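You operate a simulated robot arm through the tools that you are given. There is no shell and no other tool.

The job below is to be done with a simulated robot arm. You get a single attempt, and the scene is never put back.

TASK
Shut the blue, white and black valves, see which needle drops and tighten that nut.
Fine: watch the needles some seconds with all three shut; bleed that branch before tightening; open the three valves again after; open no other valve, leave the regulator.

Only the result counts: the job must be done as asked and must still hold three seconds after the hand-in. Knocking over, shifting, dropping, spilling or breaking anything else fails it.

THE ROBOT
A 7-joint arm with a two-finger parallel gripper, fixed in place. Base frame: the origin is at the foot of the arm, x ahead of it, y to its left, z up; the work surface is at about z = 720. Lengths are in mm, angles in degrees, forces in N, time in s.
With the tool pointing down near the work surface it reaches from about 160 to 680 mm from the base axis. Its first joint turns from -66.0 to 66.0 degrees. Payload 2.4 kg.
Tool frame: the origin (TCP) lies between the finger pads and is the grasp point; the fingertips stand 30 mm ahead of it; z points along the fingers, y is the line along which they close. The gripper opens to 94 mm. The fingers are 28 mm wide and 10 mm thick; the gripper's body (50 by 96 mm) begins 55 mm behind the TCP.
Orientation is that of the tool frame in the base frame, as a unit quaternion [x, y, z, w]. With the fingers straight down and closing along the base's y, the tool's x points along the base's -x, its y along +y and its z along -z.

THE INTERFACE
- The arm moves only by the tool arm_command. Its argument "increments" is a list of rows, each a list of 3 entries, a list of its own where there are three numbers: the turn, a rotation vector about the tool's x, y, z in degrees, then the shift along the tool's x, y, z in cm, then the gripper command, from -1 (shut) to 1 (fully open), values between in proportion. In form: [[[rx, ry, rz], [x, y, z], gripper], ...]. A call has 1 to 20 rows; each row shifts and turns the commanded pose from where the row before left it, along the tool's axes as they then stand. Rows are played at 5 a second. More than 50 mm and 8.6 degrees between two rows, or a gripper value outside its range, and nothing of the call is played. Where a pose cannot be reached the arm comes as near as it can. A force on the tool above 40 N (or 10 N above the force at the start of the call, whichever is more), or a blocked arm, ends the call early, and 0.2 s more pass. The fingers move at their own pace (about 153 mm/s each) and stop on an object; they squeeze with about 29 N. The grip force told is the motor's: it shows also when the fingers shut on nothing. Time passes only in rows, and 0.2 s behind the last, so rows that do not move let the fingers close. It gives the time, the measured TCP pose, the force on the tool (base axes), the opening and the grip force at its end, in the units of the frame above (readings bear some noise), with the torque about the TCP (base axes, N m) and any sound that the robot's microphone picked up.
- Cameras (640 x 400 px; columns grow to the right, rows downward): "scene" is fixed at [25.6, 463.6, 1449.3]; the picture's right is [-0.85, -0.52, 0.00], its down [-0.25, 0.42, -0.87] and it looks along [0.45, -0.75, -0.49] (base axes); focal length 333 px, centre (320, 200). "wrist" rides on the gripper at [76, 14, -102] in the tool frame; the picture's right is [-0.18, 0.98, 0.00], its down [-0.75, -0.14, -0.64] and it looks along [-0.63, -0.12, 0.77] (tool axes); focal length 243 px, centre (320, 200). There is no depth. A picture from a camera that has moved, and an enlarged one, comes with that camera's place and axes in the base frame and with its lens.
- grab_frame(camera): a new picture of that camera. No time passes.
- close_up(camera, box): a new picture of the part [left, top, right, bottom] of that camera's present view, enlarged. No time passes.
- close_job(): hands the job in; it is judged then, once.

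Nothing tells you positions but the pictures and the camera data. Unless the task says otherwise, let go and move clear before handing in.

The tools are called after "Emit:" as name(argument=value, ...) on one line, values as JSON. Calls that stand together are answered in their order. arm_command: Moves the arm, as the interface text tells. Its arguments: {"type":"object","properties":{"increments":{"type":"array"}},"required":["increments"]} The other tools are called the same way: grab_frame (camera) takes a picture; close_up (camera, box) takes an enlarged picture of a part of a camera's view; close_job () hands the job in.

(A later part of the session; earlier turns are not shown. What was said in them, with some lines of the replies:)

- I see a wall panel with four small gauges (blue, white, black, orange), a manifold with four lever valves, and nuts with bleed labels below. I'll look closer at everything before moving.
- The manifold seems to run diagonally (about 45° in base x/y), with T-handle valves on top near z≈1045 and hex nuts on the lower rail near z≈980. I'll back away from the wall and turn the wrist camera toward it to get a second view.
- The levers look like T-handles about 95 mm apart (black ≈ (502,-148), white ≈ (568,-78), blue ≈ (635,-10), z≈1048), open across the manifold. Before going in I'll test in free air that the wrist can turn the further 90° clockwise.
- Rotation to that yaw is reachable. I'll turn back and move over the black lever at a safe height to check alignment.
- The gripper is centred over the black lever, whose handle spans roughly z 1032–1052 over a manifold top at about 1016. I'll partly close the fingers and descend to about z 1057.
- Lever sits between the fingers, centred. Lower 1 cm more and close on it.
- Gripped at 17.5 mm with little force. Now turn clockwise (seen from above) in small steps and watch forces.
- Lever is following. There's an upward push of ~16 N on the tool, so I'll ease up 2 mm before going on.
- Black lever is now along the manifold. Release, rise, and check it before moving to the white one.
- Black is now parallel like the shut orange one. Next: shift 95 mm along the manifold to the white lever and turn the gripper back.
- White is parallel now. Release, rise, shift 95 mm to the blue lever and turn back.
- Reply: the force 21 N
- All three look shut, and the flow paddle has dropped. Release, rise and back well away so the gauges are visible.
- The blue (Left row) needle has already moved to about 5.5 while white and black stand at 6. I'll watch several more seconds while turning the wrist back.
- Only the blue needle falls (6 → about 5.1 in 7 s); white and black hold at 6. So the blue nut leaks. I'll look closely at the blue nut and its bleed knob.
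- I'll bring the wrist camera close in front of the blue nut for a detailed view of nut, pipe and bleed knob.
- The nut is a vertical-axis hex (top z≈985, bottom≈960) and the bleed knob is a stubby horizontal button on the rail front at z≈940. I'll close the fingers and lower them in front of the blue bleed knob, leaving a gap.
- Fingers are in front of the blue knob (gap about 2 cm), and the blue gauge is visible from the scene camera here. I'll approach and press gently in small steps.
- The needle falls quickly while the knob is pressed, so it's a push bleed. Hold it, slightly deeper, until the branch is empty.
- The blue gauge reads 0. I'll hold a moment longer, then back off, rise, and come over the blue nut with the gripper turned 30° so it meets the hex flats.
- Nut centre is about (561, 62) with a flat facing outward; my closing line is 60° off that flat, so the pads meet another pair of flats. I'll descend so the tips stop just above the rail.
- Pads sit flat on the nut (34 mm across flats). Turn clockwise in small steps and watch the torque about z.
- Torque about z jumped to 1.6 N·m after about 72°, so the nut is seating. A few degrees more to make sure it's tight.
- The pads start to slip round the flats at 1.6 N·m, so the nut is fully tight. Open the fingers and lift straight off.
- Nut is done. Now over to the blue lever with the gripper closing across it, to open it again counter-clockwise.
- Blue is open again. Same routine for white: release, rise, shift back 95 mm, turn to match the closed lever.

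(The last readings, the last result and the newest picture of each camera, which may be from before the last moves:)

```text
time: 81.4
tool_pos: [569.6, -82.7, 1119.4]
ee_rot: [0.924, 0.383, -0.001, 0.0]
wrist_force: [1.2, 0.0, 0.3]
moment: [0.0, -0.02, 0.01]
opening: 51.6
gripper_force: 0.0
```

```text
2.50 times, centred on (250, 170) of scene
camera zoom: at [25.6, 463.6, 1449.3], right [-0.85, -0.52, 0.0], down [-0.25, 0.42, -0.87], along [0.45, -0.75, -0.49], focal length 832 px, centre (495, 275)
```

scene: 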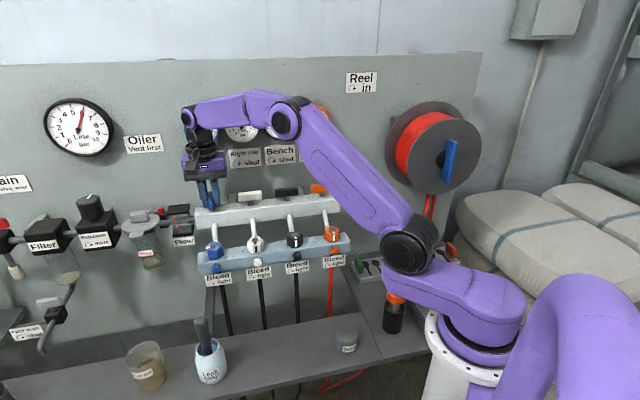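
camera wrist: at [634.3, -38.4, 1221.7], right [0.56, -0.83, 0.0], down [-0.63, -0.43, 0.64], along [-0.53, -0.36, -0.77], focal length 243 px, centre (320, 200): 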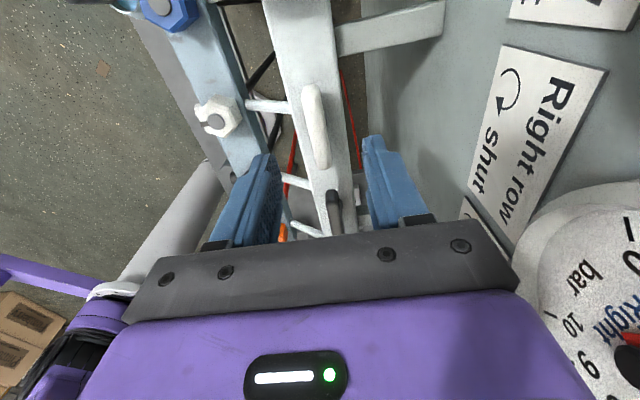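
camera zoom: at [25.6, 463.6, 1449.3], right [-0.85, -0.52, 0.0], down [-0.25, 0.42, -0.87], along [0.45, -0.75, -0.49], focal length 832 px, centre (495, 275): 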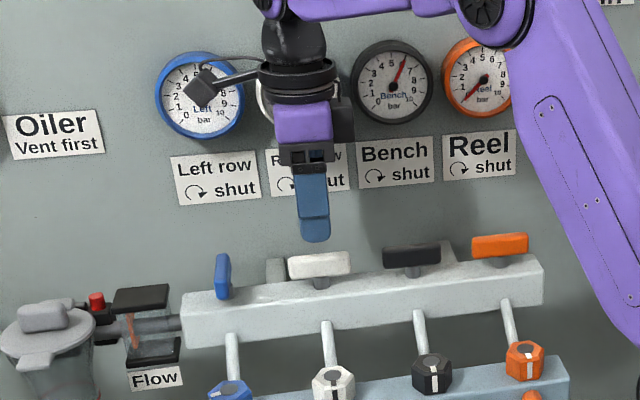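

Emit:
arm_command(increments=[[[0, 0, 0], [0, 0, 3], 0.1], [[0, 0, 0], [0, 0, 2], 0.1], [[0, 0, 0], [0, 0, 1.0], 0.1], [[0, 0, 0], [0, 0, 0], 0.1], [[0, 0, 0], [0, 0, 0], -1], [[0, 0, 0], [0, 0, 0], -1], [[0, 0, 0], [0, 0, 0], -1]])

Emit:
grab_frame(camera="wrist")

```text
time: 83.0
tool_pos: [568.5, -80.8, 1059.2]
ee_rot: [0.924, 0.383, -0.001, 0.0]
wrist_force: [-8.1, 3.8, -2.0]
moment: [0.3, -0.27, -0.01]
opening: 17.5
gripper_force: 45.2
```

```text
taken
camera wrist: at [633.7, -37.3, 1161.1], right [0.57, -0.82, 0.0], down [-0.63, -0.43, 0.64], along [-0.53, -0.36, -0.77], focal length 243 px, centre (320, 200)
```

wrist: 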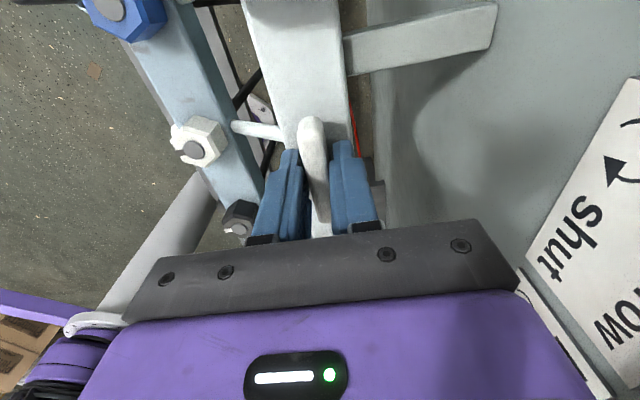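

Emit:
arm_command(increments=[[[0, 0, -6], [-0.02, -0.06, 0], -1], [[0, 0, -6], [0, 0, 0], -1], [[0, 0, -6], [0, 0, 0], -1], [[0, 0, -6], [0, 0, 0], -1], [[0, 0, -6], [0, 0, 0], -1]])

```text
time: 84.2
tool_pos: [568.3, -81.8, 1058.7]
ee_rot: [0.792, 0.61, 0.0, -0.001]
wrist_force: [-4.9, 5.3, -8.3]
moment: [-1.25, 0.33, -0.01]
opening: 17.4
gripper_force: 45.4
```

Emit:
arm_command(increments=[[[0, 0, -6], [0.03, -0.05, 0.04], -1], [[0, 0, -6], [0, 0, 0], -1], [[0, 0, -6], [0, 0, 0], -1], [[0, 0, -6], [0, 0, 0], -1], [[0, 0, -6], [0, 0, 0], -1]])

```text
time: 85.4
tool_pos: [569.5, -81.6, 1059.0]
ee_rot: [0.608, 0.794, 0.0, 0.0]
wrist_force: [0.6, 2.1, -1.0]
moment: [0.37, 0.17, -0.02]
opening: 17.4
gripper_force: 44.8
```

Emit:
arm_command(increments=[[[0, 0, -6], [0.02, 0, 0], -1], [[0, 0, -6], [0, 0, 0], -1], [[0, 0, -6], [0, 0, 0], -1], [[0, 0, -6], [0, 0, 0], -1], [[0, 0, -6], [0, 0, 0], -1], [[0, 0, 0], [0, 0, 0], -1]])

Emit:
grab_frame(camera="wrist")

```text
time: 86.8
tool_pos: [570.7, -82.1, 1059.3]
ee_rot: [0.382, 0.924, -0.001, 0.001]
wrist_force: [8.3, -2.6, 4.7]
moment: [0.62, 0.61, -0.11]
opening: 17.5
gripper_force: 44.9
```

```text
taken
camera wrist: at [525.8, -17.1, 1161.2], right [0.82, 0.57, 0.0], down [0.43, -0.63, 0.64], along [0.36, -0.53, -0.77], focal length 243 px, centre (320, 200)
```

wrist: 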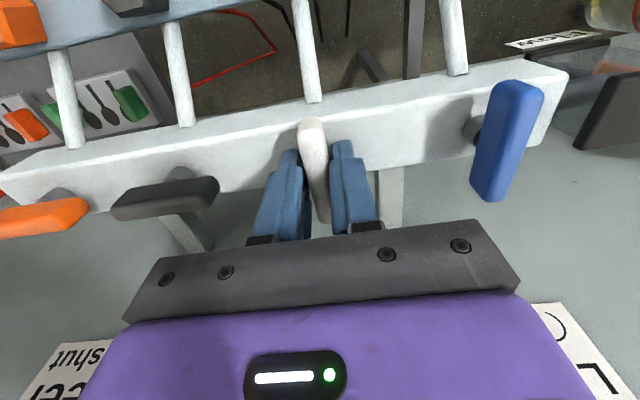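

White is open. Now the black lever with the same routine.

Emit:
arm_command(increments=[[[0, 0, 0], [0, 0, 0], 0.1], [[0, 0, 0], [0, 0, 0], 0.1], [[0, 0, 0], [0, 0, -2], 0.1], [[0, 0, 0], [0, 0, -4], 0.1], [[0, 0, 0], [0, 0, -4], 0.1], [[0, 0, 0], [0, -4.75, 0], 0.1], [[0, 0, 0], [0, -4.75, 0], 0.1], [[0, 0, 8.5], [0, 0, 0], 0.1], [[0, 0, 8.5], [0, 0, 0], 0.1], [[0, 0, 8.5], [0, 0, 0], 0.1], [[0, 0, 8.5], [0, 0, 0], 0.1], [[0, 0, 8.5], [0, 0, 0], 0.1], [[0, 0, 8.5], [0, 0, 0], 0.1], [[0, 0, 8.5], [0, 0, 0], 0.1], [[0, 0, 8.5], [0, 0, 0], 0.1], [[0, 0, 8.5], [0, 0, 0], 0.1], [[0, 0, 8.5], [0, 0, 0], 0.1], [[0, 0, 5], [0, 0, 0], 0.1], [[0, 0, 0], [0, 0, 4], 0.1], [[0, 0, 0], [0, 0, 0], 0.1]])

Emit:
grab_frame(camera="wrist")

Emit:
close_up(camera="scene", box=[160, 90, 340, 250])

```text
time: 91.0
tool_pos: [500.7, -148.2, 1118.9]
ee_rot: [0.924, 0.383, 0.001, 0.0]
wrist_force: [-0.2, 0.3, 1.3]
moment: [-0.01, 0.01, -0.02]
opening: 51.7
gripper_force: 0.1
```

```text
taken
camera wrist: at [565.8, -104.0, 1221.2], right [0.56, -0.83, 0.0], down [-0.63, -0.43, 0.64], along [-0.53, -0.36, -0.77], focal length 243 px, centre (320, 200)
```

wrist: 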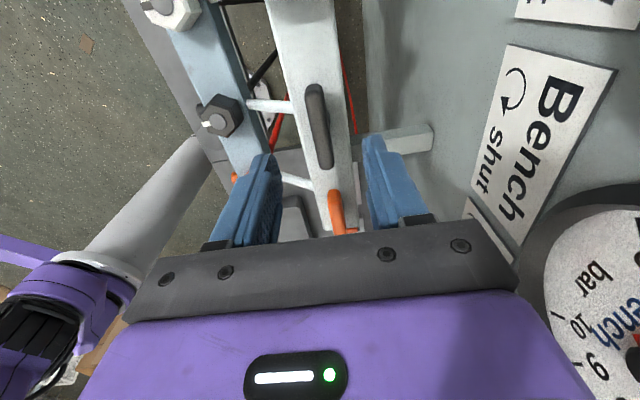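

```text
2.50 times, centred on (250, 170) of scene
camera zoom: at [25.6, 463.6, 1449.3], right [-0.85, -0.52, 0.0], down [-0.25, 0.42, -0.87], along [0.45, -0.75, -0.49], focal length 832 px, centre (495, 275)
```

zoom: 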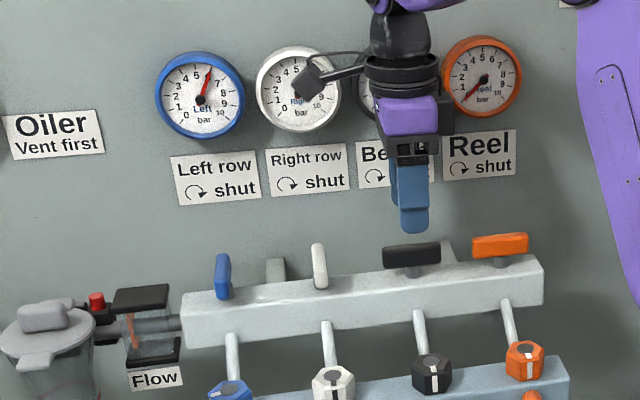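

Blue gauge is back at 6 and the flow paddle hangs still. Descend on the black lever.

Emit:
arm_command(increments=[[[0, 0, 0], [0, 0, 3], 0.1], [[0, 0, 0], [0, 0, 2], 0.1], [[0, 0, 0], [0, 0, 1.0], 0.1], [[0, 0, 0], [0, 0, 0], 0.1], [[0, 0, 0], [0, 0, 0], -1], [[0, 0, 0], [0, 0, 0], -1], [[0, 0, 0], [0, 0, 0], -1]])

Emit:
grab_frame(camera="wrist")

```text
time: 92.6
tool_pos: [502.3, -148.1, 1058.7]
ee_rot: [0.924, 0.382, -0.001, 0.0]
wrist_force: [6.8, -3.6, -5.8]
moment: [-0.01, -0.1, -0.02]
opening: 17.3
gripper_force: 44.9
```

```text
taken
camera wrist: at [566.4, -104.2, 1160.9], right [0.56, -0.83, 0.0], down [-0.63, -0.43, 0.64], along [-0.53, -0.36, -0.77], focal length 243 px, centre (320, 200)
```

wrist: 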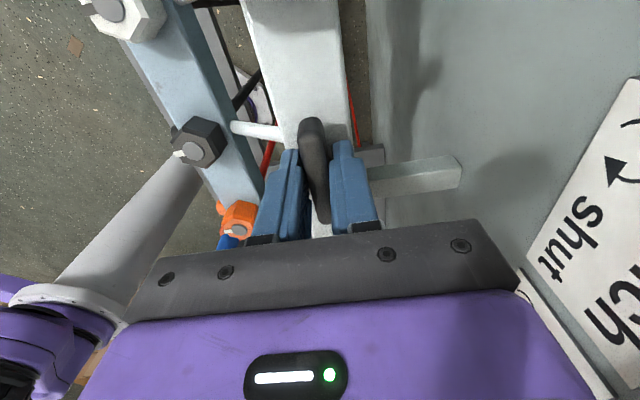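

Emit:
arm_command(increments=[[[0, 0, -6], [0.02, 0.06, 0.03], -1], [[0, 0, -6], [0, 0, 0], -1], [[0, 0, -6], [0, 0, 0], -1], [[0, 0, -6], [0, 0, 0], -1], [[0, 0, -6], [0, 0, 0], -1]])

```text
time: 93.8
tool_pos: [502.5, -148.8, 1058.1]
ee_rot: [0.793, 0.609, 0.0, 0.0]
wrist_force: [-1.1, 0.6, 4.6]
moment: [0.33, -0.02, -0.02]
opening: 17.2
gripper_force: 44.1
```

Emit:
arm_command(increments=[[[0, 0, -6], [0, 0, -0.02], -1], [[0, 0, -6], [0, 0, 0], -1], [[0, 0, -6], [0, 0, 0], -1], [[0, 0, -6], [0, 0, 0], -1], [[0, 0, -6], [0, 0, 0], -1]])

```text
time: 95.0
tool_pos: [502.6, -148.0, 1058.9]
ee_rot: [0.608, 0.794, 0.0, 0.0]
wrist_force: [-1.6, 3.0, 5.6]
moment: [0.38, 0.2, 0.01]
opening: 17.5
gripper_force: 45.4
```

Emit:
arm_command(increments=[[[0, 0, -6], [0.02, 0, -0.02], -1], [[0, 0, -6], [0, 0, 0], -1], [[0, 0, -6], [0, 0, 0], -1], [[0, 0, -6], [0, 0, 0], -1], [[0, 0, -6], [0, 0, 0], -1], [[0, 0, 0], [0, 0, 0], -1]])

Emit:
grab_frame(camera="wrist")

```text
time: 96.4
tool_pos: [502.3, -148.0, 1058.2]
ee_rot: [0.382, 0.924, -0.001, -0.001]
wrist_force: [-0.6, 1.7, 3.7]
moment: [0.24, 0.18, -0.05]
opening: 17.3
gripper_force: 44.7
```

```text
taken
camera wrist: at [458.7, -84.2, 1160.8], right [0.82, 0.57, 0.0], down [0.43, -0.63, 0.64], along [0.36, -0.53, -0.77], focal length 243 px, centre (320, 200)
```

wrist: 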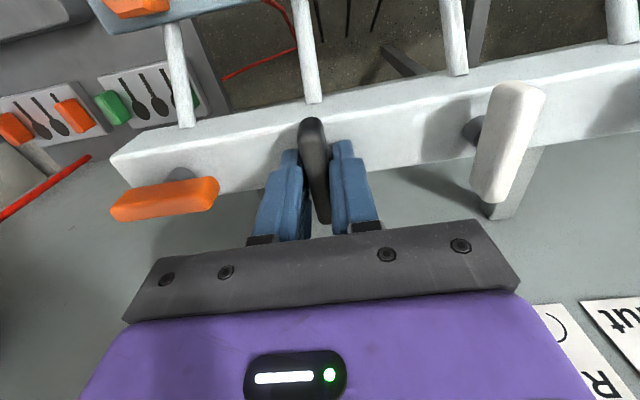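

Black is open again. Release, rise and retreat to a clear pose to check all gauges and levers.

Emit:
arm_command(increments=[[[0, 0, 0], [0, 0, 0], 0.2], [[0, 0, 0], [0, 0, 0], 0.2], [[0, 0, 0], [0, 0, -2], 0.2], [[0, 0, 0], [0, 0, -4], 0.2], [[0, 0, 0], [0, 0, -4], 0.2], [[0, 0, 0], [4, -0.9, -1.6], 0.2], [[0, 0, 0], [4, -0.9, -1.6], 0.2], [[0, 0, 0], [4, -0.9, -1.6], 0.2], [[0, 0, 0], [4, -0.9, -1.6], 0.2], [[0, 0, 0], [4, -0.9, -1.6], 0.2], [[0, 0, 0], [4, -0.9, -1.6], 0.2], [[0, 0, 0], [2.9, -0.9, -1.6], 0.2], [[0, 0, 0], [0, 0, 0], 0.2], [[0, 0, 0], [0, 0, 0], 0.2]])

Emit:
grab_frame(camera="scene")

Emit:
close_up(camera="scene", box=[160, 95, 340, 205])

Emit:
close_up(camera="scene", box=[160, 175, 360, 290])

Emit:
grab_frame(camera="wrist")

```text
time: 99.4
tool_pos: [267.7, -3.4, 1270.8]
ee_rot: [0.383, 0.924, 0.0, 0.0]
wrist_force: [-0.3, 0.4, 0.4]
moment: [-0.01, 0.01, -0.01]
opening: 56.4
gripper_force: 0.0
```

```text
taken
```

scene: 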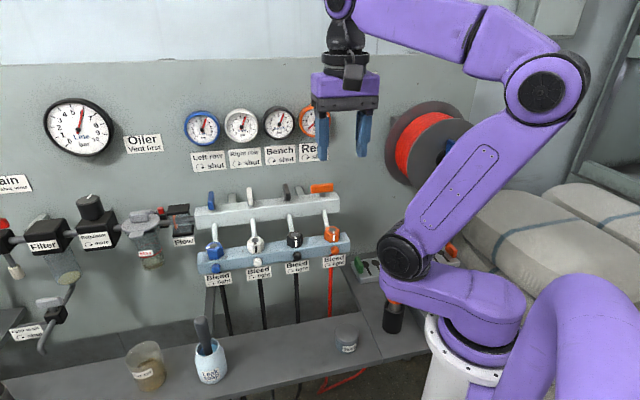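

```text
3.56 times, centred on (250, 150) of scene
camera zoom: at [25.6, 463.6, 1449.3], right [-0.85, -0.52, 0.0], down [-0.25, 0.42, -0.87], along [0.45, -0.74, -0.49], focal length 1184 px, centre (569, 378)
```

zoom: 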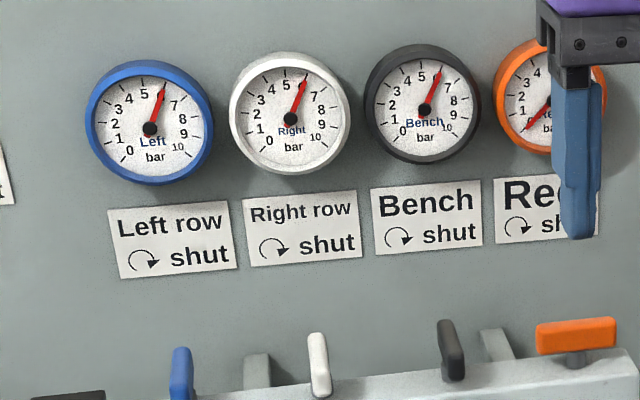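

```text
3.20 times, centred on (260, 232) of scene
camera zoom: at [25.6, 463.6, 1449.3], right [-0.85, -0.52, 0.0], down [-0.25, 0.42, -0.87], along [0.45, -0.74, -0.49], focal length 1065 px, centre (512, 96)
```

zoom: 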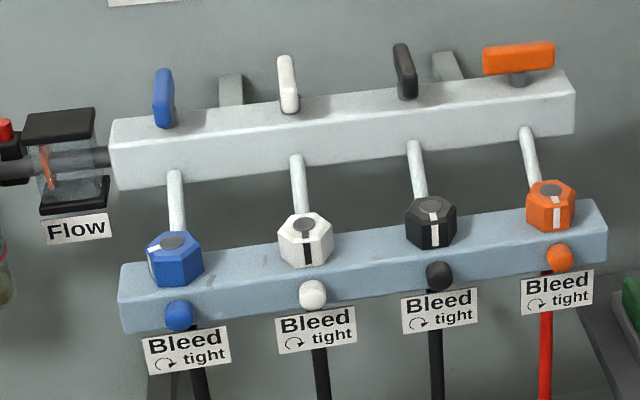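

```text
taken
camera wrist: at [225.0, 61.4, 1373.1], right [0.83, 0.56, 0.0], down [0.43, -0.63, 0.64], along [0.36, -0.53, -0.77], focal length 243 px, centre (320, 200)
```

wrist: 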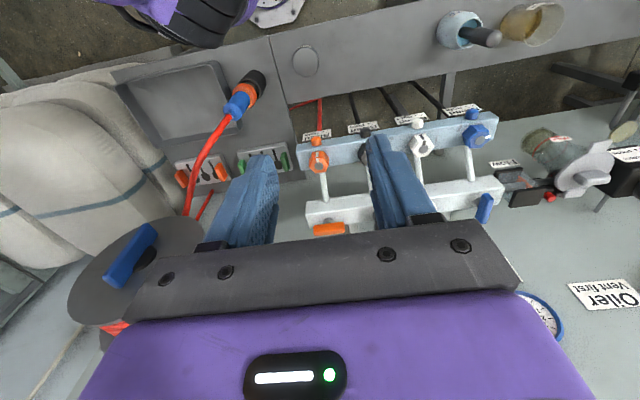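

All three gauges read 6, the levers are open as at the start, the flow paddle hangs still and the bleed knob has sprung back. I'll watch a few more seconds before handing in.

Emit:
arm_command(increments=[[[0, 0, 0], [0, 0, 0], 0.2], [[0, 0, 0], [0, 0, 0], 0.2], [[0, 0, 0], [0, 0, 0], 0.2], [[0, 0, 0], [0, 0, 0], 0.2], [[0, 0, 0], [0, 0, 0], 0.2], [[0, 0, 0], [0, 0, 0], 0.2], [[0, 0, 0], [0, 0, 0], 0.2], [[0, 0, 0], [0, 0, 0], 0.2], [[0, 0, 0], [0, 0, 0], 0.2], [[0, 0, 0], [0, 0, 0], 0.2], [[0, 0, 0], [0, 0, 0], 0.2], [[0, 0, 0], [0, 0, 0], 0.2], [[0, 0, 0], [0, 0, 0], 0.2], [[0, 0, 0], [0, 0, 0], 0.2], [[0, 0, 0], [0, 0, 0], 0.2]])

Emit:
close_up(camera="scene", box=[160, 95, 340, 205])

Emit:
close_up(camera="scene", box=[0, 90, 200, 290])

```text
time: 102.6
tool_pos: [268.9, -3.9, 1271.1]
ee_rot: [0.383, 0.924, 0.001, 0.0]
wrist_force: [0.3, 0.0, 0.1]
moment: [0.02, -0.03, -0.01]
opening: 56.5
gripper_force: 0.1
```

```text
3.56 times, centred on (250, 150) of scene
camera zoom: at [25.6, 463.6, 1449.3], right [-0.85, -0.52, 0.0], down [-0.25, 0.42, -0.87], along [0.45, -0.75, -0.49], focal length 1184 px, centre (569, 378)
```

zoom: 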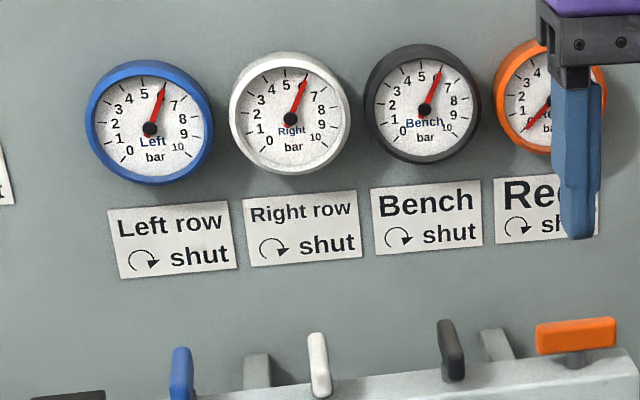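

```text
2.00 times, centred on (100, 190) of scene
camera zoom: at [25.6, 463.6, 1449.3], right [-0.85, -0.52, 0.0], down [-0.25, 0.42, -0.87], along [0.45, -0.75, -0.49], focal length 666 px, centre (760, 220)
```

zoom: 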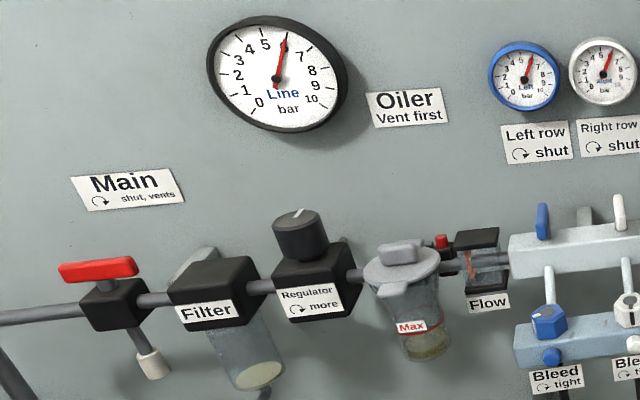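

Everything is steady: all three branches and the line read 6, there is no flow, the regulator and orange valve are untouched, and the arm is clear. Handing in.

Emit:
close_job()

```text
The job is handed in.
```

The blue (Left row) branch was the one leaking. I tightened its nut and opened the blue, white and black valves again. The job is handed in, but I haven't seen the judge's result.

- **Finding the leak:** With all three valves shut, the blue needle fell from 6 to about 5.1 bar in roughly 7 seconds. White and black stayed at 6.
- **Bleeding:** Pressing the blue bleed knob took that branch down to 0, and the knob sprang back when released.
- **Tightening:** The blue nut turned about 72° clockwise before it seated. It held at 1.6 N·m, where the gripper pads began to slip on it.
- **After reopening:** All three gauges read 6 and stayed there over the last few seconds I watched. The flow paddle, which had been tilted at the start, hung still.

I did not touch the regulator, the orange Reel valve or any other valve. The arm was clear of the panel at hand-in.
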